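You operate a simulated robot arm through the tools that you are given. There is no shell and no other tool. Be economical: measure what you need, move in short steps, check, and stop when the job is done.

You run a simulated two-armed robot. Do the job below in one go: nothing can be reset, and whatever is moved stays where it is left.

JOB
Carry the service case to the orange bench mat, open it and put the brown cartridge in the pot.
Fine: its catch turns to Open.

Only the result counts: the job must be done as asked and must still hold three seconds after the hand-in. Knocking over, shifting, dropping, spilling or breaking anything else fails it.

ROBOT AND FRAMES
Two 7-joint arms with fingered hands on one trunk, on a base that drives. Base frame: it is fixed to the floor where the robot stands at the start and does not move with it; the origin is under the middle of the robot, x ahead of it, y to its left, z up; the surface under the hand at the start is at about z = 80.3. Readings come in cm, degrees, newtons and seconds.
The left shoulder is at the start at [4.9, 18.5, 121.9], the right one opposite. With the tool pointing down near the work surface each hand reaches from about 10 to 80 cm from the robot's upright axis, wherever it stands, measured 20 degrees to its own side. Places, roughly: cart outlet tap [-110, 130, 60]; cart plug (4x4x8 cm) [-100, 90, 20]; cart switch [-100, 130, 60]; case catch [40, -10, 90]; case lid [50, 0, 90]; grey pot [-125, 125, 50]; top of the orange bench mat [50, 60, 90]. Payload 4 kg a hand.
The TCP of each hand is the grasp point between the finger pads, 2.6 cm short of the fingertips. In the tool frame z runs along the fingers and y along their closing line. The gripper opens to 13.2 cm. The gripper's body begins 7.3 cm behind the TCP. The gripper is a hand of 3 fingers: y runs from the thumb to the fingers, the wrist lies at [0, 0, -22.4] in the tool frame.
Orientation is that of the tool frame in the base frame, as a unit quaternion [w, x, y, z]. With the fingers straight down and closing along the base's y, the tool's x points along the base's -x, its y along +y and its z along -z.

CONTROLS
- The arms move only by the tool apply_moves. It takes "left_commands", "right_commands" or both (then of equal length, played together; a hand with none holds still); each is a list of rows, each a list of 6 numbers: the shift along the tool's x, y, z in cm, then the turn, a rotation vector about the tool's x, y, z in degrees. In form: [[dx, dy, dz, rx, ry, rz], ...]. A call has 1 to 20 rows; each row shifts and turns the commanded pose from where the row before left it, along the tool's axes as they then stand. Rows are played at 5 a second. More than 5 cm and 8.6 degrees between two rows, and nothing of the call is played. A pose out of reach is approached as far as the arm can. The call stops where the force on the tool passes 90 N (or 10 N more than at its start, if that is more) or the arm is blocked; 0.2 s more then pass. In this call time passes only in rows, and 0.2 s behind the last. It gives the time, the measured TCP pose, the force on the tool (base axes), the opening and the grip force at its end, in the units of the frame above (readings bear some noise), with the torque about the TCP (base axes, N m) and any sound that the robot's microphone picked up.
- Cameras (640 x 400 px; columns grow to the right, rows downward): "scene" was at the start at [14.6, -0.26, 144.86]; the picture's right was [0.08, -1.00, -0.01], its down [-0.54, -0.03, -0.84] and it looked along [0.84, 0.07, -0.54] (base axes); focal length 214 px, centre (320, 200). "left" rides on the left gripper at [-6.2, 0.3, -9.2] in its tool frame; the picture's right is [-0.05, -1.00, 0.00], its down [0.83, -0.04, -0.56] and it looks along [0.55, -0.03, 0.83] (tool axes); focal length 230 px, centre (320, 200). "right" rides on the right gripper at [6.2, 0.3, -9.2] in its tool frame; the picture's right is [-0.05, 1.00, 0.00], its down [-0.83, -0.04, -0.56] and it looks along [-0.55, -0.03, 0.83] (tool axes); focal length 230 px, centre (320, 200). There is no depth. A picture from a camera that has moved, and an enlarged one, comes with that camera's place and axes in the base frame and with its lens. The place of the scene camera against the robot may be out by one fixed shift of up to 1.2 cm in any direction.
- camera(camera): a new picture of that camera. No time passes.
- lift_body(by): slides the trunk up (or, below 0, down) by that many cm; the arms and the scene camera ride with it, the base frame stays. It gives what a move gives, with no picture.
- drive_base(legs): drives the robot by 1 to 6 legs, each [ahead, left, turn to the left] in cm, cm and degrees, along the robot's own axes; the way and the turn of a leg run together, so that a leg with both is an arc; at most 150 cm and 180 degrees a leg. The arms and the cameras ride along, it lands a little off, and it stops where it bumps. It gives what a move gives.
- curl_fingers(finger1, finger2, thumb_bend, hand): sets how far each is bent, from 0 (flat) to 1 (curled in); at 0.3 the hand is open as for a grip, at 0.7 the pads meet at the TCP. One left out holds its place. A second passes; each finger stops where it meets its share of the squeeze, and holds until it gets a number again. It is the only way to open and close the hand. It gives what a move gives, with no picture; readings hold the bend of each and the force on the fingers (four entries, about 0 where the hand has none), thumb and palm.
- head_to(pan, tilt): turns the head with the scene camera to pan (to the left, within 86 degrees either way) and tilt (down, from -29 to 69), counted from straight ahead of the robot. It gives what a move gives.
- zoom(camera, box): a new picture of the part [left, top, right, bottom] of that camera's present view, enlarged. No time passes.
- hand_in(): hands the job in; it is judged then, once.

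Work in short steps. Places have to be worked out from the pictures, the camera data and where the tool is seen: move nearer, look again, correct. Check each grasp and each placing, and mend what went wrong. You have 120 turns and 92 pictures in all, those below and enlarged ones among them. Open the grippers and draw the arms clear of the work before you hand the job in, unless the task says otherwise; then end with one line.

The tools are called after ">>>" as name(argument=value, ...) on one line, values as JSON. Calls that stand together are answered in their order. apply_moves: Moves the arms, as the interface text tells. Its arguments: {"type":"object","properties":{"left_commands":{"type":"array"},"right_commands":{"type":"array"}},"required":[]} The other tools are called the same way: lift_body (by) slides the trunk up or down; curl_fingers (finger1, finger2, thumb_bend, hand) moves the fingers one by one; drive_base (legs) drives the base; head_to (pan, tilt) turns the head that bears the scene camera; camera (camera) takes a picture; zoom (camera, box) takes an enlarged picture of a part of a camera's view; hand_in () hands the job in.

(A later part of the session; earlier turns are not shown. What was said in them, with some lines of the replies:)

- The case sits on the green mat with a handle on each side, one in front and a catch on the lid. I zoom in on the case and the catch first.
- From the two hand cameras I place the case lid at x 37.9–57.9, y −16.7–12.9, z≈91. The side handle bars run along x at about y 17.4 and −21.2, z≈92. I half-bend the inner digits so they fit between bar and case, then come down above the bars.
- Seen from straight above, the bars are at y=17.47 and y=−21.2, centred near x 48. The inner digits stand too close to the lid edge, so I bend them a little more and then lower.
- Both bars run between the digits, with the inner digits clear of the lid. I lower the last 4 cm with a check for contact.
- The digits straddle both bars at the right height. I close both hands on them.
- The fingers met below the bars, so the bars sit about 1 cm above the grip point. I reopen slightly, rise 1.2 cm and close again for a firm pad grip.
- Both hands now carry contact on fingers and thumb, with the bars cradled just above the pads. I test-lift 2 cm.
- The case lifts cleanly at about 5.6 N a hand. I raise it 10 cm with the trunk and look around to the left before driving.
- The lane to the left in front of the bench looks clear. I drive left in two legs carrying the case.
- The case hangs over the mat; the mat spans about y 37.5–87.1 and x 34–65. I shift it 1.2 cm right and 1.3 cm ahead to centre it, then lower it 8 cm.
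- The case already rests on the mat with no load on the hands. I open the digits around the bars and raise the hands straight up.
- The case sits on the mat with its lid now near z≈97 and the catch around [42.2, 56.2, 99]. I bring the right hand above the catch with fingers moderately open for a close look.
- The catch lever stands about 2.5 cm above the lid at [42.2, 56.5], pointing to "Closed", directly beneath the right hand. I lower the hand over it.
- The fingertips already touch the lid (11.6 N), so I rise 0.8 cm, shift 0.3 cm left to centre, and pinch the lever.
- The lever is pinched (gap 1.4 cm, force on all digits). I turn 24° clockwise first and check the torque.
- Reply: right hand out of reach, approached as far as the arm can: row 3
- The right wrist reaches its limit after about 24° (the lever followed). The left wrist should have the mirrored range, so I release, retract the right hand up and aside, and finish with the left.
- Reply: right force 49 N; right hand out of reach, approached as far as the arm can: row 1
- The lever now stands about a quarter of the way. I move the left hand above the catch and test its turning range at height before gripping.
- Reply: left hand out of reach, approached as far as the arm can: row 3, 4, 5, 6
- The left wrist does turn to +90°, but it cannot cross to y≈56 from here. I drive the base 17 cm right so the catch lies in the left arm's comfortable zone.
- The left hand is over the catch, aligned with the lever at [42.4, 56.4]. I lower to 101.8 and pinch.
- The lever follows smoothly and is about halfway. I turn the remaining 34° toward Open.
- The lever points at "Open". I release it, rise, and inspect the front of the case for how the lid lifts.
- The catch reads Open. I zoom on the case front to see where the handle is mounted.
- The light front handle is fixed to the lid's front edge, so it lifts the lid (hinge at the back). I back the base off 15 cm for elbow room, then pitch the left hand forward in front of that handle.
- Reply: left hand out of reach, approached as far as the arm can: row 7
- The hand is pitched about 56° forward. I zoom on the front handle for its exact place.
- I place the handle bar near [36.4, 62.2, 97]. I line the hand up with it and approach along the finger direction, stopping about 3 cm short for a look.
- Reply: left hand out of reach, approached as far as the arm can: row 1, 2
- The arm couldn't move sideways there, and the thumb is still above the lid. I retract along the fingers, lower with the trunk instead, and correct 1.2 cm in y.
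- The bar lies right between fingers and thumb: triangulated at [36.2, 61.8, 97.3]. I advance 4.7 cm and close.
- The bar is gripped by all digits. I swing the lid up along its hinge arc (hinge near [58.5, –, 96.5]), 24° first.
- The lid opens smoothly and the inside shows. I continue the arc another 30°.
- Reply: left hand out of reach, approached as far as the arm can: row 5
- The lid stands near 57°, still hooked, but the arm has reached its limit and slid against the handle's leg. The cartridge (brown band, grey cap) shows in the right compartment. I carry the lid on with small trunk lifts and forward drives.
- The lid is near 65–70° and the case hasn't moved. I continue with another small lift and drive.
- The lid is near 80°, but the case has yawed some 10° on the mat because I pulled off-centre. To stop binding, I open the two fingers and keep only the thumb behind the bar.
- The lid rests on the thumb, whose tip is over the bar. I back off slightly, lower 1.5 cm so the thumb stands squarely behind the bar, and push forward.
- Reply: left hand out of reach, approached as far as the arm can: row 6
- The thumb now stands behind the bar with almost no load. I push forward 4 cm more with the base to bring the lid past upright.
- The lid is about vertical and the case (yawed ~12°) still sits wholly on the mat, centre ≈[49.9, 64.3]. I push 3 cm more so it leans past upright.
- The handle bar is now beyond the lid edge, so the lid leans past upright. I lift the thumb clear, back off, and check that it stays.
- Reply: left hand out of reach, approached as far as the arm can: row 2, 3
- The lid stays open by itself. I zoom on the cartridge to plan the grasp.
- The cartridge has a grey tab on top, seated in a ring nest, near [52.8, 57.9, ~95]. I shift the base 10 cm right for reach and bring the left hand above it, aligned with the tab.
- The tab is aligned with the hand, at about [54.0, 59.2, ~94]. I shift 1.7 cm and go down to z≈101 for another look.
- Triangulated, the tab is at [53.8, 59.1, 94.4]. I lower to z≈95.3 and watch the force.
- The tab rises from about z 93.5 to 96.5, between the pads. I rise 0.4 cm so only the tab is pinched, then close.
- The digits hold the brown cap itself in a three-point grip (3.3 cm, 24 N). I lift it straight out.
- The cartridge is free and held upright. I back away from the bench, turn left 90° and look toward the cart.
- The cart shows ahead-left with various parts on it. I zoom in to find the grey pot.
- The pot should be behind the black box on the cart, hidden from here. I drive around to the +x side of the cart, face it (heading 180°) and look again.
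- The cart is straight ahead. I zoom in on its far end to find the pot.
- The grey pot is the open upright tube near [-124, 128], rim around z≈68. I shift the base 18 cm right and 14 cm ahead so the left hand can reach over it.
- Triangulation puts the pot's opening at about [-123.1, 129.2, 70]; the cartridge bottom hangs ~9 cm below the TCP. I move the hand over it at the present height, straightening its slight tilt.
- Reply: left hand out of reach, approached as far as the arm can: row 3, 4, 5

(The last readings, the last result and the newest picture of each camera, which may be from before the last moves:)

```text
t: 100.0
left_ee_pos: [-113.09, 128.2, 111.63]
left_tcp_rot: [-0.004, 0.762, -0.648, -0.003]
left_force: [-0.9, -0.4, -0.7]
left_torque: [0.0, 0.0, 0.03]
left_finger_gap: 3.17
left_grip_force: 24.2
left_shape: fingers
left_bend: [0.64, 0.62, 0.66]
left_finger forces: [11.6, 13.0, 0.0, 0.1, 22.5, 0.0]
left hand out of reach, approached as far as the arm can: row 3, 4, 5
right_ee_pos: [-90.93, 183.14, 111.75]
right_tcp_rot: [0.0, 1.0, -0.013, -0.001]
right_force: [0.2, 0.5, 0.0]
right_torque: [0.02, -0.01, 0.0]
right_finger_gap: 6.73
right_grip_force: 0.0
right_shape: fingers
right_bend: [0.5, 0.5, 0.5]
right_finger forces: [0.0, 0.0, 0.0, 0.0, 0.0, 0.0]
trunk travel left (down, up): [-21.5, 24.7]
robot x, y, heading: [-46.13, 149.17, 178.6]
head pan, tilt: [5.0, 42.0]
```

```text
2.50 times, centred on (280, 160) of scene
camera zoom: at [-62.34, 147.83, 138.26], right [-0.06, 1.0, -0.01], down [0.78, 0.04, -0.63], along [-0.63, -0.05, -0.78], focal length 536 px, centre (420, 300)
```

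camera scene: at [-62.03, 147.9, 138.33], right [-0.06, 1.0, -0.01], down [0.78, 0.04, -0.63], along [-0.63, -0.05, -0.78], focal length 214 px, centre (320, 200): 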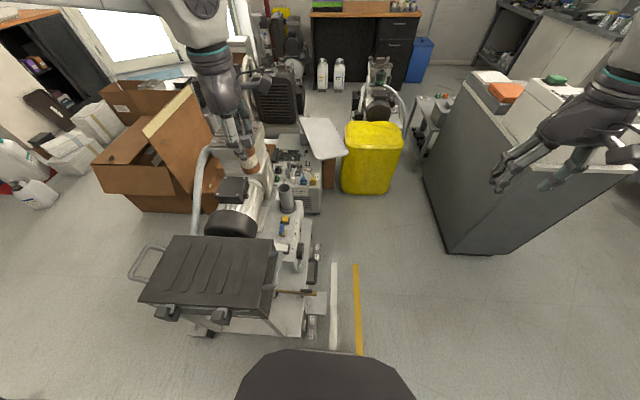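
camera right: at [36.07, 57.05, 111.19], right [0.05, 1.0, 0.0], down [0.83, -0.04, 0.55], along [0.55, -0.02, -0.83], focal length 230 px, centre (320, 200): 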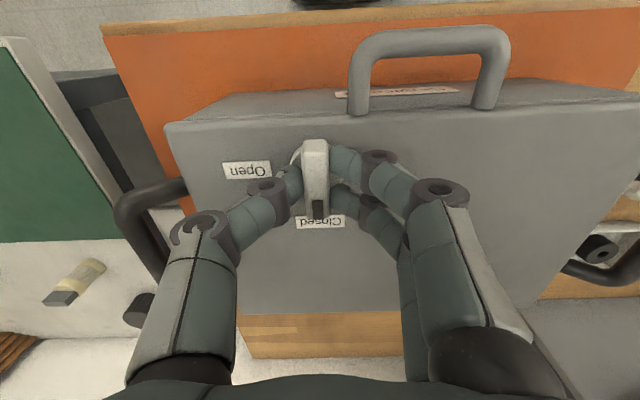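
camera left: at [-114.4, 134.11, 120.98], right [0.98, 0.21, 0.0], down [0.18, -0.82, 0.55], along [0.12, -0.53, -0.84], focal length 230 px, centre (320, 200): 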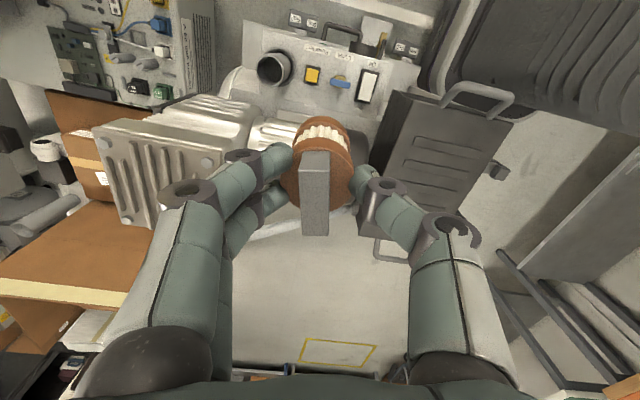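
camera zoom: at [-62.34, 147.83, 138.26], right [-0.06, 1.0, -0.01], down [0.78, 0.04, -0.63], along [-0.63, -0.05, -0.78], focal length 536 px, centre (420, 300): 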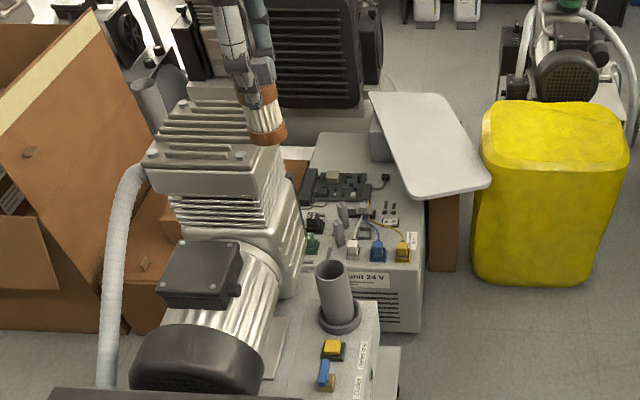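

The arm fell 9 cm short at this height since the wrist is above the shoulder. Lowering should extend the reach, and the rim is refined to [-122.2, 129.7, 71.5], so I descend 18 cm and see where the hand gets to.

>>> apply_moves(left_commands=[[0, 0, 4.5, 0, 0, 0], [0, 0, 4.5, 0, 0, 0], [0, 0, 4.5, 0, 0, 0], [0, 0, 4.5, 0, 0, 0]])

```text
t: 101.0
left_ee_pos: [-112.87, 128.37, 93.78]
left_tcp_rot: [-0.004, 0.762, -0.647, -0.002]
left_force: [0.8, -0.8, -1.0]
left_torque: [0.01, 0.02, -0.01]
left_finger_gap: 3.16
left_grip_force: 23.2
left_shape: fingers
left_bend: [0.64, 0.62, 0.66]
left_finger forces: [11.8, 13.4, 0.2, 0.0, 22.5, 0.1]
right_ee_pos: [-90.77, 183.28, 111.81]
right_tcp_rot: [0.0, 1.0, -0.013, -0.001]
right_force: [-1.1, 0.4, -0.3]
right_torque: [0.01, -0.01, -0.02]
right_finger_gap: 6.73
right_grip_force: 0.0
right_shape: fingers
right_bend: [0.5, 0.5, 0.5]
right_finger forces: [0.0, 0.1, 0.1, 0.0, 0.1, 0.0]
trunk travel left (down, up): [-21.5, 24.7]
robot x, y, heading: [-45.88, 149.63, 178.7]
head pan, tilt: [5.0, 42.0]
```

The hand is at z 93.8 with room below. I now extend the remaining 9.3 cm to above the pot.

>>> apply_moves(left_commands=[[-0.92, 2.99, 0, 0, 0, 0], [-0.92, 2.99, 0, 0, 0, 0], [-0.92, 2.99, 0, 0, 0, 0]])

>>> camera(camera="left")

```text
t: 101.8
left_ee_pos: [-114.89, 126.22, 95.14]
left_tcp_rot: [-0.003, 0.762, -0.648, -0.003]
left_force: [0.8, -0.4, -0.3]
left_torque: [-0.02, -0.04, 0.0]
left_finger_gap: 3.21
left_grip_force: 24.1
left_shape: fingers
left_bend: [0.64, 0.62, 0.66]
left_finger forces: [11.7, 13.4, 0.0, 0.0, 22.5, 0.0]
left hand out of reach, approached as far as the arm can: row 1, 2, 3
right_ee_pos: [-90.6, 183.39, 111.76]
right_tcp_rot: [0.0, 1.0, -0.013, -0.002]
right_force: [0.8, -0.6, 0.0]
right_torque: [-0.02, 0.01, 0.01]
right_finger_gap: 6.72
right_grip_force: 0.0
right_shape: fingers
right_bend: [0.5, 0.5, 0.5]
right_finger forces: [0.1, 0.0, 0.0, 0.0, 0.0, 0.0]
trunk travel left (down, up): [-21.5, 24.7]
robot x, y, heading: [-45.96, 149.13, 178.5]
head pan, tilt: [5.0, 42.0]
```

```text
17 pictures are left
camera left: at [-116.1, 131.98, 104.53], right [0.98, 0.21, 0.0], down [0.18, -0.82, 0.55], along [0.12, -0.54, -0.84], focal length 230 px, centre (320, 200)
```

left: 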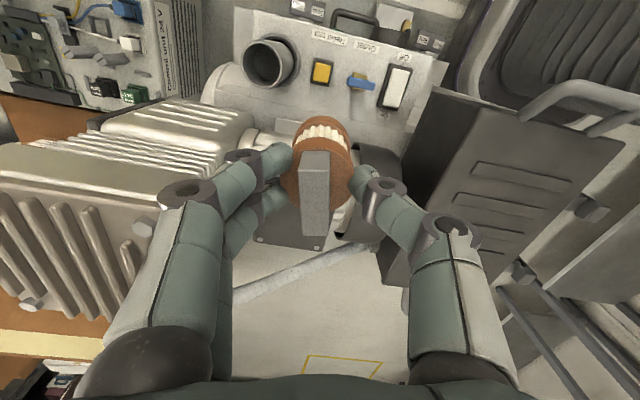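

The reach seems wrist-limited at this yaw. The cartridge is round, so I turn the hand 40° back toward its natural yaw and then try the extension again.

>>> apply_moves(left_commands=[[0, 0, 0, 0, 0, -8], [0, 0, 0, 0, 0, -8], [0, 0, 0, 0, 0, -8], [0, 0, 0, 0, 0, -8], [0, 0, 0, 0, 0, -8], [-1.95, 0.53, 0, 0, 0, 0], [-1.95, 0.53, 0, 0, 0, 0], [-1.95, 0.53, 0, 0, 0, 0], [-1.95, 0.53, 0, 0, 0, 0]])

```text
t: 103.8
left_ee_pos: [-114.84, 126.07, 95.22]
left_tcp_rot: [-0.004, 0.937, -0.349, -0.001]
left_force: [0.3, 0.2, -0.9]
left_torque: [-0.03, 0.0, -0.03]
left_finger_gap: 3.16
left_grip_force: 23.3
left_shape: fingers
left_bend: [0.64, 0.62, 0.66]
left_finger forces: [11.8, 13.5, 0.1, 0.0, 22.4, 0.1]
left hand out of reach, approached as far as the arm can: row 6, 7, 8, 9
right_ee_pos: [-90.65, 183.36, 111.78]
right_tcp_rot: [0.0, 1.0, -0.014, -0.003]
right_force: [0.5, 0.2, -0.6]
right_torque: [-0.01, 0.03, -0.01]
right_finger_gap: 6.71
right_grip_force: 0.1
right_shape: fingers
right_bend: [0.5, 0.5, 0.5]
right_finger forces: [0.0, 0.0, 0.0, 0.0, 0.0, 0.0]
trunk travel left (down, up): [-21.5, 24.7]
robot x, y, heading: [-45.64, 149.25, 178.8]
head pan, tilt: [5.0, 42.0]
```

The arm is simply at full stretch, so the base must go ~8 cm nearer. I look down to check the gap between base and cart first.

>>> head_to(pan=10, tilt=66)

>>> camera(camera="scene")

```text
t: 104.7
left_ee_pos: [-114.92, 126.07, 95.21]
left_tcp_rot: [-0.005, 0.937, -0.348, -0.001]
left_force: [-0.3, -0.4, -0.9]
left_torque: [-0.03, -0.01, -0.01]
left_finger_gap: 3.17
left_grip_force: 23.6
left_shape: fingers
left_bend: [0.64, 0.62, 0.66]
left_finger forces: [11.9, 13.4, 0.0, 0.0, 22.3, 0.0]
right_ee_pos: [-90.61, 183.35, 111.78]
right_tcp_rot: [-0.001, 1.0, -0.013, -0.002]
right_force: [-0.6, -0.8, -1.0]
right_torque: [0.01, 0.0, -0.02]
right_finger_gap: 6.73
right_grip_force: 0.1
right_shape: fingers
right_bend: [0.5, 0.5, 0.5]
right_finger forces: [0.1, 0.0, 0.1, 0.0, 0.1, 0.0]
trunk travel left (down, up): [-21.5, 24.7]
robot x, y, heading: [-46.07, 149.23, 178.5]
head pan, tilt: [10.0, 66.0]
```

```text
16 pictures are left
camera scene: at [-59.25, 147.57, 135.68], right [-0.15, 0.99, -0.03], down [0.96, 0.13, -0.26], along [-0.26, -0.06, -0.96], focal length 214 px, centre (320, 200)
```

scene: 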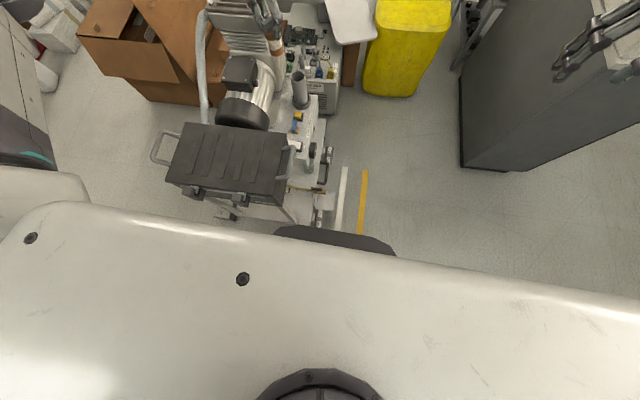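

The base nearly touches the cart's deck, so going straight nearer is out. Beside the cart (y>155) the floor is free: I shift 37 cm right, then 26 cm ahead, and reach the pot sideways with the left arm.

>>> drive_base(legs=[[0, -37, 0], [26, 0, 0]])

>>> head_to(pan=45, tilt=45)

>>> camera(camera="scene")

```text
t: 108.5
left_ee_pos: [-139.9, 163.42, 95.33]
left_tcp_rot: [-0.004, 0.937, -0.35, -0.002]
left_force: [0.9, 1.0, -0.9]
left_torque: [-0.03, 0.01, -0.01]
left_finger_gap: 3.2
left_grip_force: 23.2
left_shape: fingers
left_bend: [0.64, 0.62, 0.66]
left_finger forces: [11.8, 13.4, 0.0, 0.1, 22.4, 0.0]
right_ee_pos: [-115.72, 220.68, 111.78]
right_tcp_rot: [0.0, 1.0, -0.013, -0.003]
right_force: [0.6, 0.2, -0.6]
right_torque: [0.01, 0.0, 0.01]
right_finger_gap: 6.72
right_grip_force: 0.1
right_shape: fingers
right_bend: [0.5, 0.5, 0.5]
right_finger forces: [0.0, 0.0, 0.0, 0.0, 0.0, 0.1]
trunk travel left (down, up): [-21.5, 24.7]
robot x, y, heading: [-70.81, 187.09, 178.4]
head pan, tilt: [10.0, 66.0]
```

```text
t: 109.5
left_ee_pos: [-140.02, 163.49, 95.38]
left_tcp_rot: [-0.004, 0.937, -0.349, -0.002]
left_force: [0.5, -0.1, -1.3]
left_torque: [0.05, 0.02, -0.01]
left_finger_gap: 3.2
left_grip_force: 23.5
left_shape: fingers
left_bend: [0.64, 0.62, 0.66]
left_finger forces: [11.8, 13.4, 0.0, 0.0, 22.4, 0.1]
right_ee_pos: [-115.64, 220.6, 111.66]
right_tcp_rot: [0.001, 1.0, -0.013, -0.002]
right_force: [0.8, 0.8, -0.3]
right_torque: [-0.03, -0.02, -0.01]
right_finger_gap: 6.72
right_grip_force: 0.0
right_shape: fingers
right_bend: [0.5, 0.5, 0.5]
right_finger forces: [0.1, 0.0, 0.0, 0.1, 0.0, 0.1]
trunk travel left (down, up): [-21.5, 24.7]
robot x, y, heading: [-71.06, 186.65, 178.6]
head pan, tilt: [45.0, 45.0]
```

```text
15 pictures are left
camera scene: at [-84.76, 180.18, 138.27], right [-0.68, 0.73, -0.11], down [0.62, 0.48, -0.62], along [-0.4, -0.49, -0.78], focal length 214 px, centre (320, 200)
```

scene: 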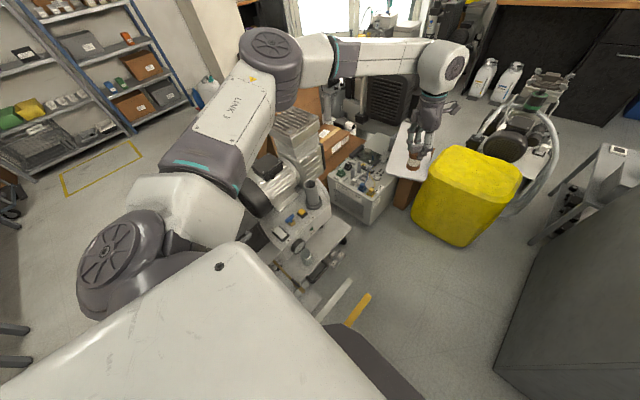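

The way to the pot is open. I move the hand over, stopping 9 cm short to re-measure.

>>> apply_moves(left_commands=[[4.44, 1.73, 0, 0, 0, 0], [4.44, 1.73, 0, 0, 0, 0], [4.44, 1.73, 0, 0, 0, 0], [4.44, 1.73, 0, 0, 0, 0], [4.44, 1.73, 0, 0, 0, 0], [4.44, 1.73, 0, 0, 0, 0]])

>>> camera(camera="left")

```text
t: 110.9
left_ee_pos: [-126.67, 138.28, 95.15]
left_tcp_rot: [-0.005, 0.936, -0.351, -0.002]
left_force: [0.0, -0.5, -0.1]
left_torque: [0.01, 0.03, 0.01]
left_finger_gap: 3.16
left_grip_force: 23.0
left_shape: fingers
left_bend: [0.64, 0.62, 0.66]
left_finger forces: [11.7, 13.4, 0.0, 0.0, 22.1, 0.1]
right_ee_pos: [-115.65, 220.56, 111.87]
right_tcp_rot: [0.0, 1.0, -0.013, -0.003]
right_force: [0.6, 0.0, 0.5]
right_torque: [-0.01, -0.01, 0.0]
right_finger_gap: 6.72
right_grip_force: 0.1
right_shape: fingers
right_bend: [0.5, 0.5, 0.5]
right_finger forces: [0.1, 0.1, 0.0, 0.0, 0.0, 0.1]
trunk travel left (down, up): [-21.5, 24.7]
robot x, y, heading: [-71.02, 186.76, 178.5]
head pan, tilt: [45.0, 45.0]
```

```text
14 pictures are left
camera left: at [-131.53, 141.88, 104.53], right [0.62, 0.79, 0.01], down [0.66, -0.52, 0.55], along [0.44, -0.33, -0.84], focal length 230 px, centre (320, 200)
```

left: 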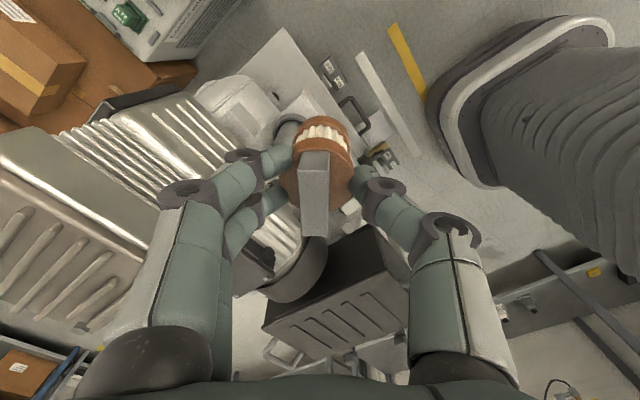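

The pot is mostly hidden behind the cartridge. I zoom in on what shows of its rim, and use the scene camera as well.

>>> zoom(camera="left", box=[230, 80, 390, 200])

>>> zoom(camera="scene", box=[240, 90, 440, 260])

```text
3.33 times, centred on (310, 140) of left
camera zoom: at [-131.53, 141.88, 104.53], right [0.62, 0.79, 0.01], down [0.66, -0.52, 0.55], along [0.44, -0.33, -0.84], focal length 767 px, centre (353, 400)
```

zoom: 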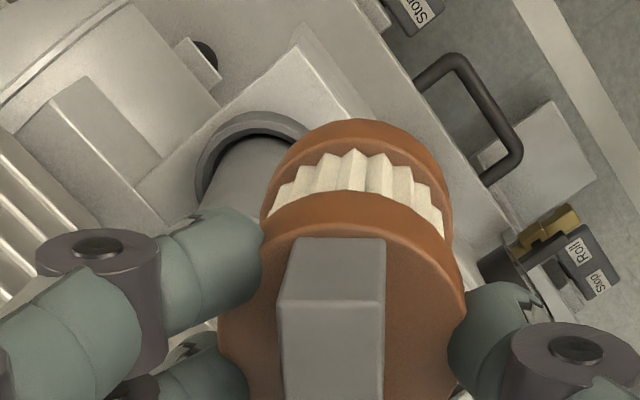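

```text
2.35 times, centred on (340, 175) of scene
camera zoom: at [-84.64, 180.0, 138.28], right [-0.68, 0.73, -0.11], down [0.62, 0.48, -0.62], along [-0.4, -0.49, -0.78], focal length 505 px, centre (273, 259)
```

zoom: 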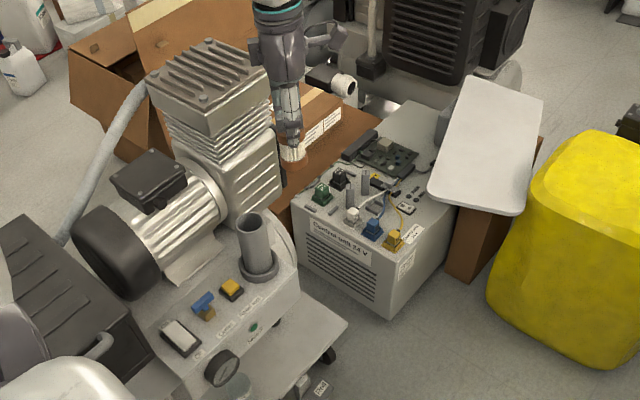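

The rim centre averages [-122.1, 129.5] from four views, and the cartridge axis coincides with the TCP axis. I move over it and lower until the cartridge bottom is just above the rim (z≈73).

>>> apply_moves(left_commands=[[3.07, 1.21, 0, 0, 0, 0], [3.07, 1.21, 0, 0, 0, 0], [3.07, 1.21, 0, 0, 0, 0], [0, 0, 4, 0, 0, 0], [0, 0, 4, 0, 0, 0], [0, 0, 4, 0, 0, 0]])

>>> zoom(camera="scene", box=[250, 130, 390, 240])

>>> zoom(camera="left", box=[230, 80, 410, 210])

```text
t: 112.3
left_ee_pos: [-121.85, 129.3, 82.82]
left_tcp_rot: [-0.004, 0.937, -0.349, -0.002]
left_force: [-0.2, 0.5, -1.0]
left_torque: [-0.01, -0.02, 0.02]
left_finger_gap: 3.13
left_grip_force: 23.8
left_shape: fingers
left_bend: [0.64, 0.62, 0.66]
left_finger forces: [11.7, 13.3, 0.1, 0.0, 21.9, 0.0]
right_ee_pos: [-115.72, 220.62, 111.8]
right_tcp_rot: [0.0, 1.0, -0.014, -0.001]
right_force: [0.5, 0.2, -1.1]
right_torque: [-0.01, -0.03, 0.02]
right_finger_gap: 6.73
right_grip_force: 0.1
right_shape: fingers
right_bend: [0.5, 0.5, 0.5]
right_finger forces: [0.1, 0.0, 0.0, 0.0, 0.1, 0.0]
trunk travel left (down, up): [-21.5, 24.7]
robot x, y, heading: [-71.12, 186.41, 178.3]
head pan, tilt: [45.0, 45.0]
```

```text
3.64 times, centred on (320, 185) of scene
camera zoom: at [-84.84, 180.11, 138.26], right [-0.68, 0.73, -0.11], down [0.62, 0.48, -0.62], along [-0.4, -0.49, -0.78], focal length 780 px, centre (320, 254)
```

zoom: 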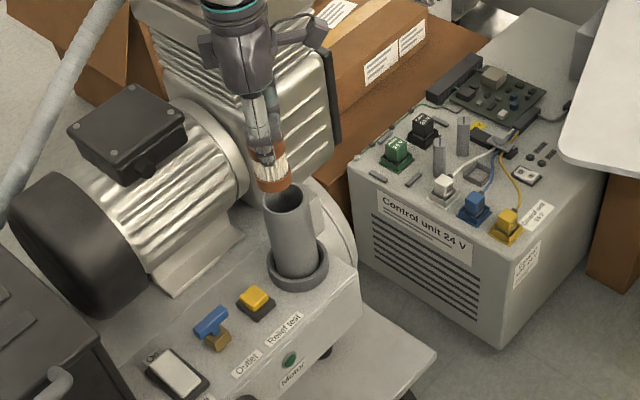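

```text
3.08 times, centred on (320, 145) of left
camera zoom: at [-126.72, 132.92, 92.11], right [0.61, 0.79, 0.01], down [0.66, -0.52, 0.55], along [0.44, -0.33, -0.83], focal length 708 px, centre (320, 369)
```

zoom: 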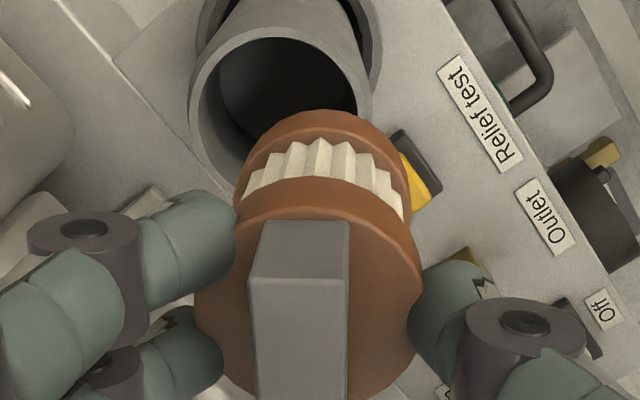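

Now the rim shows well: it sits about 1.5 cm further −x than assumed, near [-123.35, 129.3, 72]. I shift by that and look again before entering.

>>> apply_moves(left_commands=[[-1.13, 0.98, 0, 0, 0, 0]])

>>> zoom(camera="left", box=[230, 80, 410, 210])

>>> zoom(camera="scene", box=[280, 160, 350, 220])

```text
t: 112.7
left_ee_pos: [-123.5, 129.39, 82.81]
left_tcp_rot: [-0.004, 0.937, -0.349, -0.001]
left_force: [-1.4, -0.5, -0.5]
left_torque: [0.0, -0.01, 0.0]
left_finger_gap: 3.15
left_grip_force: 23.1
left_shape: fingers
left_bend: [0.64, 0.62, 0.66]
left_finger forces: [11.5, 13.3, 0.1, 0.0, 21.8, 0.1]
right_ee_pos: [-115.87, 220.73, 111.79]
right_tcp_rot: [0.0, 1.0, -0.014, -0.001]
right_force: [0.1, 0.8, -0.7]
right_torque: [0.01, -0.02, 0.02]
right_finger_gap: 6.73
right_grip_force: 0.0
right_shape: fingers
right_bend: [0.5, 0.5, 0.5]
right_finger forces: [0.1, 0.1, 0.1, 0.0, 0.0, 0.1]
trunk travel left (down, up): [-21.5, 24.7]
robot x, y, heading: [-71.07, 186.35, 178.5]
head pan, tilt: [45.0, 45.0]
```

```text
3.08 times, centred on (320, 145) of left
camera zoom: at [-128.26, 133.08, 92.12], right [0.61, 0.79, 0.01], down [0.66, -0.52, 0.55], along [0.44, -0.33, -0.83], focal length 708 px, centre (320, 369)
```

zoom: 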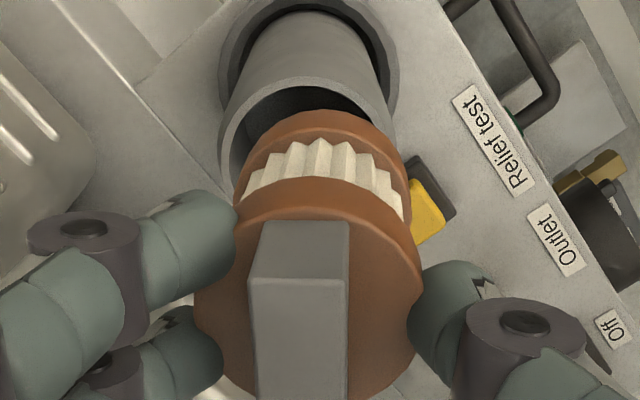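

```text
6.67 times, centred on (315, 190) of scene
camera zoom: at [-84.88, 180.2, 138.26], right [-0.68, 0.73, -0.11], down [0.62, 0.48, -0.62], along [-0.4, -0.49, -0.78], focal length 1430 px, centre (353, 267)
```

zoom: 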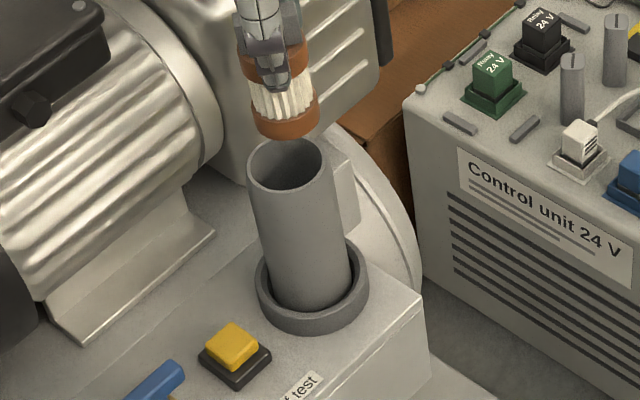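

Both views agree on the rim centre at about [-123.1, 128.95, 70.7], inner width ~4.7 cm versus a 4.1 cm cartridge. I correct by 0.6 cm and lower until the bottom is barely above the rim.

>>> apply_moves(left_commands=[[0.5, 0.36, 0, 0, 0, 0], [0, 0, 2, 0, 0, 0], [0, 0, 1.8, 0, 0, 0]])

>>> zoom(camera="scene", box=[280, 160, 350, 220])

>>> zoom(camera="left", box=[230, 80, 410, 210])

```text
t: 113.5
left_ee_pos: [-123.32, 128.85, 79.06]
left_tcp_rot: [-0.004, 0.937, -0.349, -0.002]
left_force: [0.4, -0.4, -0.4]
left_torque: [0.04, 0.0, -0.02]
left_finger_gap: 3.13
left_grip_force: 23.2
left_shape: fingers
left_bend: [0.64, 0.62, 0.66]
left_finger forces: [11.6, 13.3, 0.0, 0.0, 21.9, 0.0]
right_ee_pos: [-115.67, 220.57, 111.84]
right_tcp_rot: [0.0, 1.0, -0.014, -0.003]
right_force: [-0.4, -0.2, 0.7]
right_torque: [0.02, 0.0, -0.01]
right_finger_gap: 6.71
right_grip_force: 0.0
right_shape: fingers
right_bend: [0.5, 0.5, 0.5]
right_finger forces: [0.1, 0.1, 0.0, 0.0, 0.0, 0.0]
trunk travel left (down, up): [-21.5, 24.7]
robot x, y, heading: [-71.58, 186.24, 178.1]
head pan, tilt: [45.0, 45.0]
```

```text
6.67 times, centred on (315, 190) of scene
camera zoom: at [-84.79, 180.13, 138.27], right [-0.68, 0.73, -0.11], down [0.62, 0.48, -0.62], along [-0.4, -0.49, -0.78], focal length 1430 px, centre (353, 267)
```

zoom: 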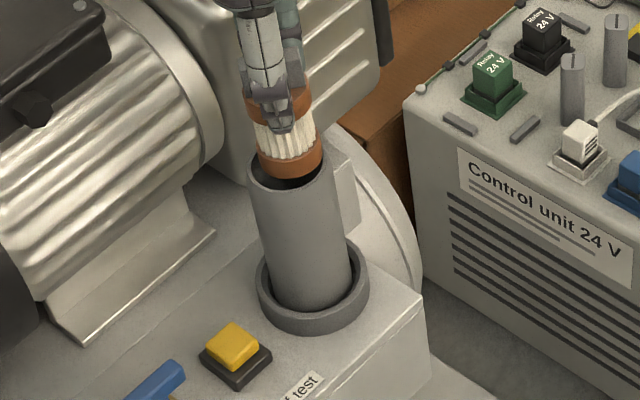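

```text
3.08 times, centred on (320, 145) of left
camera zoom: at [-128.18, 132.58, 88.3], right [0.62, 0.79, 0.01], down [0.66, -0.52, 0.55], along [0.44, -0.33, -0.84], focal length 708 px, centre (320, 369)
```

zoom: 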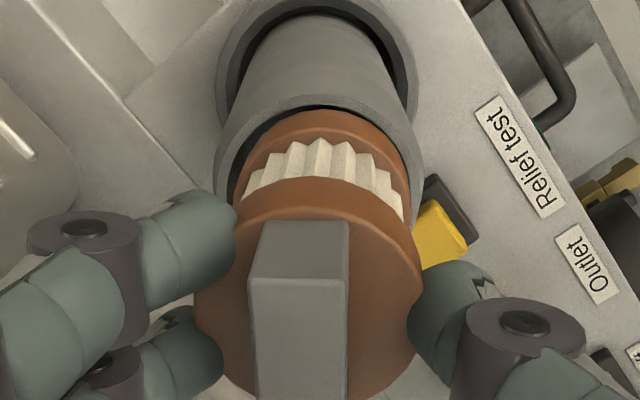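

Nearly aligned; the two views suggest a residual of about +0.25 cm in x. I correct and lower 1.2 cm, watching the force for rim contact.

>>> apply_moves(left_commands=[[0.22, -0.12, 0, 0, 0, 0], [0, 0, 0.6, 0, 0, 0], [0, 0, 0.6, 0, 0, 0]])

```text
t: 114.3
left_ee_pos: [-123.23, 129.03, 78.22]
left_tcp_rot: [-0.004, 0.937, -0.35, -0.002]
left_force: [0.3, -1.0, 4.7]
left_torque: [0.02, 0.04, 0.0]
left_finger_gap: 3.11
left_grip_force: 25.1
left_shape: fingers
left_bend: [0.64, 0.62, 0.66]
left_finger forces: [13.0, 13.3, 0.0, 0.0, 23.7, 0.0]
right_ee_pos: [-115.73, 220.79, 111.87]
right_tcp_rot: [0.001, 1.0, -0.014, -0.001]
right_force: [-0.8, -0.1, 0.2]
right_torque: [-0.07, 0.02, -0.01]
right_finger_gap: 6.72
right_grip_force: 0.0
right_shape: fingers
right_bend: [0.5, 0.5, 0.5]
right_finger forces: [0.1, 0.0, 0.0, 0.1, 0.0, 0.0]
trunk travel left (down, up): [-21.5, 24.7]
robot x, y, heading: [-71.08, 186.26, 178.2]
head pan, tilt: [45.0, 45.0]
```

There's rim contact (≈5 N), and the torque hints it is on the −x/+y side. I lift 0.5 cm, shift (+0.2, −0.3) and lower again.

>>> apply_moves(left_commands=[[0, 0, -0.6, 0, 0, 0], [0.35, 0.1, 0, 0, 0, 0], [0, 0, 0.6, 0, 0, 0], [0, 0, 0.4, 0, 0, 0]])

```text
t: 115.3
left_ee_pos: [-123.03, 128.48, 77.49]
left_tcp_rot: [-0.005, 0.937, -0.35, -0.002]
left_force: [0.5, -0.1, -0.6]
left_torque: [0.0, -0.01, 0.03]
left_finger_gap: 3.14
left_grip_force: 24.6
left_shape: fingers
left_bend: [0.64, 0.62, 0.66]
left_finger forces: [12.7, 13.2, 0.0, 0.0, 23.0, 0.0]
right_ee_pos: [-115.71, 220.68, 111.83]
right_tcp_rot: [0.0, 1.0, -0.015, -0.002]
right_force: [-0.1, 0.5, 0.0]
right_torque: [0.02, 0.02, -0.02]
right_finger_gap: 6.72
right_grip_force: 0.0
right_shape: fingers
right_bend: [0.5, 0.5, 0.5]
right_finger forces: [0.0, 0.1, 0.0, 0.0, 0.0, 0.0]
trunk travel left (down, up): [-21.5, 24.7]
robot x, y, heading: [-70.99, 186.84, 178.6]
head pan, tilt: [45.0, 45.0]
```

No contact force now and it is lower than before, so the cartridge has entered the rim. I lower further in small steps.

>>> apply_moves(left_commands=[[0, 0, 0.7, 0, 0, 0], [0, 0, 0.7, 0, 0, 0]])

>>> zoom(camera="scene", box=[280, 160, 350, 220])

```text
t: 115.9
left_ee_pos: [-123.03, 128.69, 76.14]
left_tcp_rot: [-0.005, 0.937, -0.349, -0.002]
left_force: [0.1, 0.6, -0.5]
left_torque: [-0.02, 0.01, 0.04]
left_finger_gap: 3.13
left_grip_force: 24.7
left_shape: fingers
left_bend: [0.64, 0.62, 0.66]
left_finger forces: [12.8, 13.2, 0.0, 0.0, 23.0, 0.0]
right_ee_pos: [-115.73, 220.72, 111.84]
right_tcp_rot: [0.0, 1.0, -0.014, -0.002]
right_force: [-0.3, -0.5, 0.1]
right_torque: [0.03, -0.02, -0.02]
right_finger_gap: 6.74
right_grip_force: 0.1
right_shape: fingers
right_bend: [0.5, 0.5, 0.5]
right_finger forces: [0.1, 0.0, 0.0, 0.0, 0.0, 0.0]
trunk travel left (down, up): [-21.5, 24.7]
robot x, y, heading: [-71.17, 186.59, 178.5]
head pan, tilt: [45.0, 45.0]
```

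```text
6.67 times, centred on (315, 190) of scene
camera zoom: at [-84.77, 180.16, 138.27], right [-0.68, 0.73, -0.11], down [0.62, 0.48, -0.62], along [-0.4, -0.49, -0.78], focal length 1430 px, centre (353, 267)
```

zoom: 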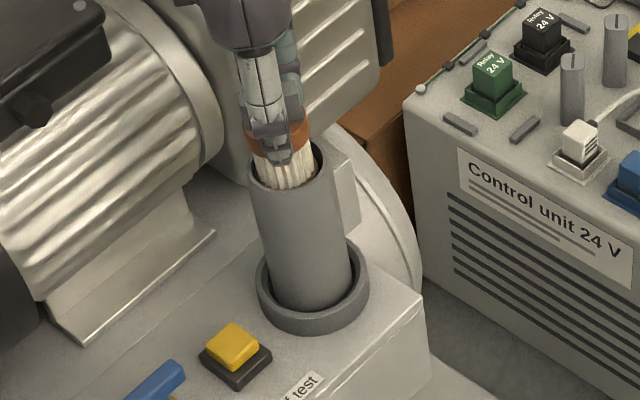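

The bottom is inside the pot. I keep lowering until the fingertips are just above the rim.

>>> apply_moves(left_commands=[[0, 0, 0.8, 0, 0, 0], [0, 0, 0.7, 0, 0, 0], [0, 0, 0.6, 0, 0, 0]])

>>> zoom(camera="scene", box=[280, 160, 350, 220])

```text
t: 116.7
left_ee_pos: [-122.98, 128.55, 74.21]
left_tcp_rot: [-0.004, 0.937, -0.35, -0.002]
left_force: [-0.1, -0.1, -0.3]
left_torque: [0.01, -0.03, -0.01]
left_finger_gap: 3.13
left_grip_force: 24.7
left_shape: fingers
left_bend: [0.64, 0.62, 0.66]
left_finger forces: [12.8, 13.2, 0.0, 0.0, 22.9, 0.0]
right_ee_pos: [-115.76, 220.76, 111.76]
right_tcp_rot: [0.0, 1.0, -0.013, -0.002]
right_force: [-0.2, -0.7, -0.8]
right_torque: [0.01, -0.03, 0.02]
right_finger_gap: 6.72
right_grip_force: 0.0
right_shape: fingers
right_bend: [0.5, 0.5, 0.5]
right_finger forces: [0.0, 0.0, 0.1, 0.0, 0.1, 0.0]
trunk travel left (down, up): [-21.5, 24.7]
robot x, y, heading: [-71.25, 186.4, 178.5]
head pan, tilt: [45.0, 45.0]
```

```text
6.67 times, centred on (315, 190) of scene
camera zoom: at [-84.79, 180.16, 138.27], right [-0.68, 0.73, -0.11], down [0.62, 0.48, -0.62], along [-0.4, -0.49, -0.78], focal length 1430 px, centre (353, 267)
```

zoom: 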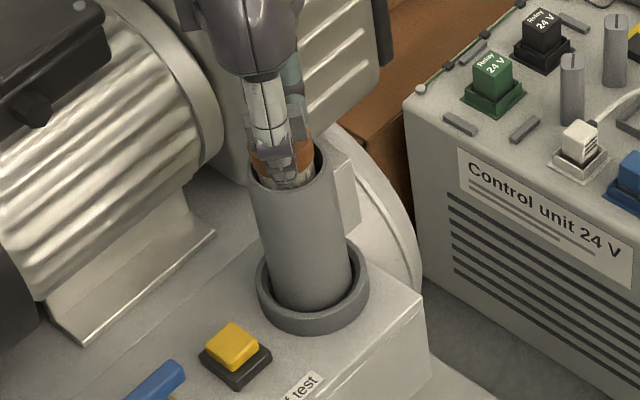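

Still no contact. I step down a bit more to shorten the drop.

>>> apply_moves(left_commands=[[0, 0, 0.4, 0, 0, 0], [0, 0, 0.4, 0, 0, 0]])

```text
t: 117.3
left_ee_pos: [-122.97, 128.6, 73.53]
left_tcp_rot: [-0.003, 0.937, -0.349, -0.002]
left_force: [-0.2, -0.3, 6.0]
left_torque: [-0.09, 0.13, 0.02]
left_finger_gap: 3.08
left_grip_force: 27.7
left_shape: fingers
left_bend: [0.64, 0.62, 0.66]
left_finger forces: [19.7, 12.9, 0.0, 0.1, 23.7, 0.0]
right_ee_pos: [-115.64, 220.72, 111.72]
right_tcp_rot: [0.0, 1.0, -0.014, -0.003]
right_force: [-0.3, 1.0, 0.5]
right_torque: [0.01, 0.01, 0.03]
right_finger_gap: 6.71
right_grip_force: 0.1
right_shape: fingers
right_bend: [0.5, 0.5, 0.5]
right_finger forces: [0.0, 0.0, 0.0, 0.1, 0.0, 0.1]
trunk travel left (down, up): [-21.5, 24.7]
robot x, y, heading: [-70.57, 187.07, 178.6]
head pan, tilt: [45.0, 45.0]
```

A finger now rests on the rim. I rise 0.5 cm and open the hand to release the cartridge.

>>> apply_moves(left_commands=[[0, 0, -0.5, 0, 0, 0]])

>>> curl_fingers(hand="left", finger1=0.52, finger2=0.52, thumb_bend=0.52)

>>> apply_moves(left_commands=[[0, 0, -2, 0, 0, 0], [0, 0, -4, 0, 0, 0], [0, 0, -4, 0, 0, 0], [0, 0, -4, 0, 0, 0]])

>>> zoom(camera="scene", box=[270, 140, 370, 240])

```text
t: 117.7
left_ee_pos: [-122.92, 128.6, 73.82]
left_tcp_rot: [-0.004, 0.937, -0.35, -0.002]
left_force: [0.4, 0.6, -1.2]
left_torque: [-0.02, -0.05, 0.01]
left_finger_gap: 3.11
left_grip_force: 24.2
left_shape: fingers
left_bend: [0.64, 0.62, 0.66]
left_finger forces: [13.0, 12.9, 0.1, 0.0, 23.2, 0.0]
right_ee_pos: [-115.68, 220.64, 111.72]
right_tcp_rot: [0.001, 1.0, -0.014, -0.002]
right_force: [0.6, 0.1, -0.5]
right_torque: [0.02, -0.02, 0.03]
right_finger_gap: 6.72
right_grip_force: 0.0
right_shape: fingers
right_bend: [0.5, 0.5, 0.5]
right_finger forces: [0.1, 0.0, 0.0, 0.0, 0.1, 0.0]
trunk travel left (down, up): [-21.5, 24.7]
robot x, y, heading: [-70.82, 186.31, 178.1]
head pan, tilt: [45.0, 45.0]
```

```text
t: 118.7
left_ee_pos: [-122.91, 128.58, 73.77]
left_tcp_rot: [-0.004, 0.937, -0.349, -0.002]
left_force: [-0.6, -1.1, -0.4]
left_torque: [-0.04, -0.01, 0.0]
left_finger_gap: 6.05
left_grip_force: 0.0
left_shape: fingers
left_bend: [0.52, 0.52, 0.52]
left_finger forces: [0.0, 0.0, 0.1, 0.1, 0.0, 0.0]
right_ee_pos: [-115.71, 220.67, 111.77]
right_tcp_rot: [0.0, 1.0, -0.014, -0.001]
right_force: [0.6, -0.6, 0.4]
right_torque: [0.0, -0.01, -0.05]
right_finger_gap: 6.73
right_grip_force: 0.0
right_shape: fingers
right_bend: [0.5, 0.5, 0.5]
right_finger forces: [0.0, 0.0, 0.0, 0.0, 0.1, 0.1]
trunk travel left (down, up): [-21.5, 24.7]
robot x, y, heading: [-71.24, 186.64, 178.5]
head pan, tilt: [45.0, 45.0]
```

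```text
t: 119.7
left_ee_pos: [-122.87, 128.24, 87.86]
left_tcp_rot: [-0.004, 0.937, -0.35, -0.001]
left_force: [-0.2, -0.3, 0.6]
left_torque: [0.04, 0.02, 0.02]
left_finger_gap: 6.07
left_grip_force: 0.0
left_shape: fingers
left_bend: [0.52, 0.52, 0.52]
left_finger forces: [0.1, 0.0, 0.0, 0.0, 0.0, 0.1]
right_ee_pos: [-115.61, 220.62, 111.78]
right_tcp_rot: [0.0, 1.0, -0.014, -0.002]
right_force: [-0.2, 0.1, 0.6]
right_torque: [-0.02, 0.02, 0.02]
right_finger_gap: 6.72
right_grip_force: 0.1
right_shape: fingers
right_bend: [0.5, 0.5, 0.5]
right_finger forces: [0.1, 0.0, 0.1, 0.1, 0.0, 0.1]
trunk travel left (down, up): [-21.5, 24.7]
robot x, y, heading: [-71.34, 186.25, 178.2]
head pan, tilt: [45.0, 45.0]
```

```text
4.00 times, centred on (320, 190) of scene
camera zoom: at [-84.69, 180.22, 138.29], right [-0.68, 0.73, -0.11], down [0.62, 0.48, -0.62], along [-0.4, -0.49, -0.78], focal length 858 px, centre (320, 240)
```

zoom: 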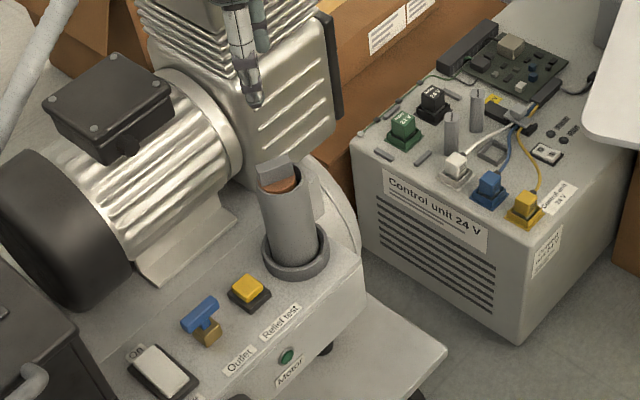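

The cartridge stands in the pot with its tab showing. I draw the arm clear and open the hands.

>>> apply_moves(left_commands=[[0, 0, -4, 0, 0, 0], [-4.44, -1.73, 0, 0, 0, 0], [-4.44, -1.73, 0, 0, 0, 0], [-4.44, -1.73, 0, 0, 0, 0], [-4.44, -1.73, 0, 0, 0, 0], [-4.44, -1.73, 0, 0, 0, 0], [-4.44, -1.73, 0, 0, 0, 0]])

>>> curl_fingers(hand="left", finger1=0.3, finger2=0.3, thumb_bend=0.3)

>>> curl_fingers(hand="right", finger1=0.3, finger2=0.3, thumb_bend=0.3)

>>> head_to(pan=45, tilt=46)

>>> camera(camera="scene")

```text
t: 121.3
left_ee_pos: [-136.22, 154.14, 92.21]
left_tcp_rot: [-0.003, 0.937, -0.349, 0.0]
left_force: [0.2, -0.2, -0.2]
left_torque: [-0.03, -0.01, 0.01]
left_finger_gap: 6.08
left_grip_force: 0.0
left_shape: fingers
left_bend: [0.52, 0.52, 0.52]
left_finger forces: [0.0, 0.0, 0.0, 0.0, 0.0, 0.0]
right_ee_pos: [-115.91, 220.84, 111.67]
right_tcp_rot: [0.0, 1.0, -0.013, 0.0]
right_force: [0.0, 0.2, -0.4]
right_torque: [-0.03, 0.02, 0.01]
right_finger_gap: 6.69
right_grip_force: 0.0
right_shape: fingers
right_bend: [0.5, 0.5, 0.5]
right_finger forces: [0.1, 0.1, 0.0, 0.0, 0.0, 0.1]
trunk travel left (down, up): [-21.5, 24.7]
robot x, y, heading: [-71.22, 186.53, 178.5]
head pan, tilt: [45.0, 45.0]
```

```text
t: 122.3
left_ee_pos: [-136.16, 153.93, 92.27]
left_tcp_rot: [-0.003, 0.937, -0.349, -0.001]
left_force: [-0.1, 0.3, -0.3]
left_torque: [0.05, -0.03, 0.0]
left_finger_gap: 13.41
left_grip_force: 0.1
left_shape: fingers
left_bend: [0.3, 0.3, 0.3]
left_finger forces: [0.0, 0.0, 0.0, 0.0, 0.1, 0.1]
right_ee_pos: [-115.67, 220.7, 111.76]
right_tcp_rot: [0.001, 1.0, -0.014, -0.001]
right_force: [-0.5, -0.1, 0.2]
right_torque: [0.0, 0.03, -0.01]
right_finger_gap: 6.75
right_grip_force: 0.1
right_shape: fingers
right_bend: [0.5, 0.5, 0.5]
right_finger forces: [0.1, 0.1, 0.0, 0.0, 0.1, 0.0]
trunk travel left (down, up): [-21.5, 24.7]
robot x, y, heading: [-71.17, 186.6, 178.4]
head pan, tilt: [45.0, 45.0]
```

```text
t: 123.3
left_ee_pos: [-136.21, 153.86, 92.25]
left_tcp_rot: [-0.004, 0.937, -0.349, -0.001]
left_force: [-0.1, 0.7, -0.3]
left_torque: [-0.03, 0.01, -0.02]
left_finger_gap: 13.39
left_grip_force: 0.1
left_shape: fingers
left_bend: [0.3, 0.3, 0.3]
left_finger forces: [0.1, 0.0, 0.0, 0.0, 0.0, 0.0]
right_ee_pos: [-115.69, 220.76, 111.86]
right_tcp_rot: [0.0, 1.0, -0.015, -0.001]
right_force: [-0.1, -0.4, 0.0]
right_torque: [0.02, -0.01, 0.04]
right_finger_gap: 13.42
right_grip_force: 0.0
right_shape: fingers
right_bend: [0.3, 0.3, 0.3]
right_finger forces: [0.0, 0.0, 0.0, 0.1, 0.1, 0.0]
trunk travel left (down, up): [-21.5, 24.7]
robot x, y, heading: [-70.89, 186.6, 178.5]
head pan, tilt: [45.0, 45.0]
```

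```text
t: 123.9
left_ee_pos: [-136.18, 153.92, 92.26]
left_tcp_rot: [-0.004, 0.937, -0.35, -0.001]
left_force: [-0.2, -0.3, -0.5]
left_torque: [-0.01, -0.01, 0.01]
left_finger_gap: 13.41
left_grip_force: 0.0
left_shape: fingers
left_bend: [0.3, 0.3, 0.3]
left_finger forces: [0.0, 0.0, 0.1, 0.0, 0.1, 0.0]
right_ee_pos: [-115.75, 220.61, 111.76]
right_tcp_rot: [0.001, 1.0, -0.014, -0.002]
right_force: [0.2, 0.6, 0.5]
right_torque: [0.0, 0.01, -0.01]
right_finger_gap: 13.43
right_grip_force: 0.0
right_shape: fingers
right_bend: [0.3, 0.3, 0.3]
right_finger forces: [0.0, 0.0, 0.0, 0.0, 0.0, 0.1]
trunk travel left (down, up): [-21.5, 24.7]
robot x, y, heading: [-70.76, 186.35, 178.6]
head pan, tilt: [45.0, 46.0]
```

```text
2 pictures are left
camera scene: at [-84.69, 180.23, 138.14], right [-0.68, 0.73, -0.11], down [0.62, 0.49, -0.61], along [-0.39, -0.48, -0.79], focal length 214 px, centre (320, 200)
```

scene: 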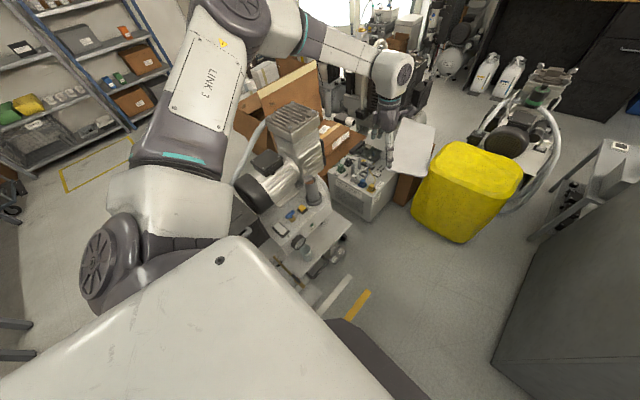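

The cartridge stays in the pot, nothing around it is disturbed, both hands are open and clear, and the case was left open on the mat. I hand in.

>>> hand_in()

```text
The job is handed in.
```

The service case is on the orange mat, unlatched with its lid standing open, and the brown cartridge is in the grey pot. The case turned about 12° on the mat as I opened it. By my measurements it is still wholly on the mat, though I did not look at it again after leaving the bench.
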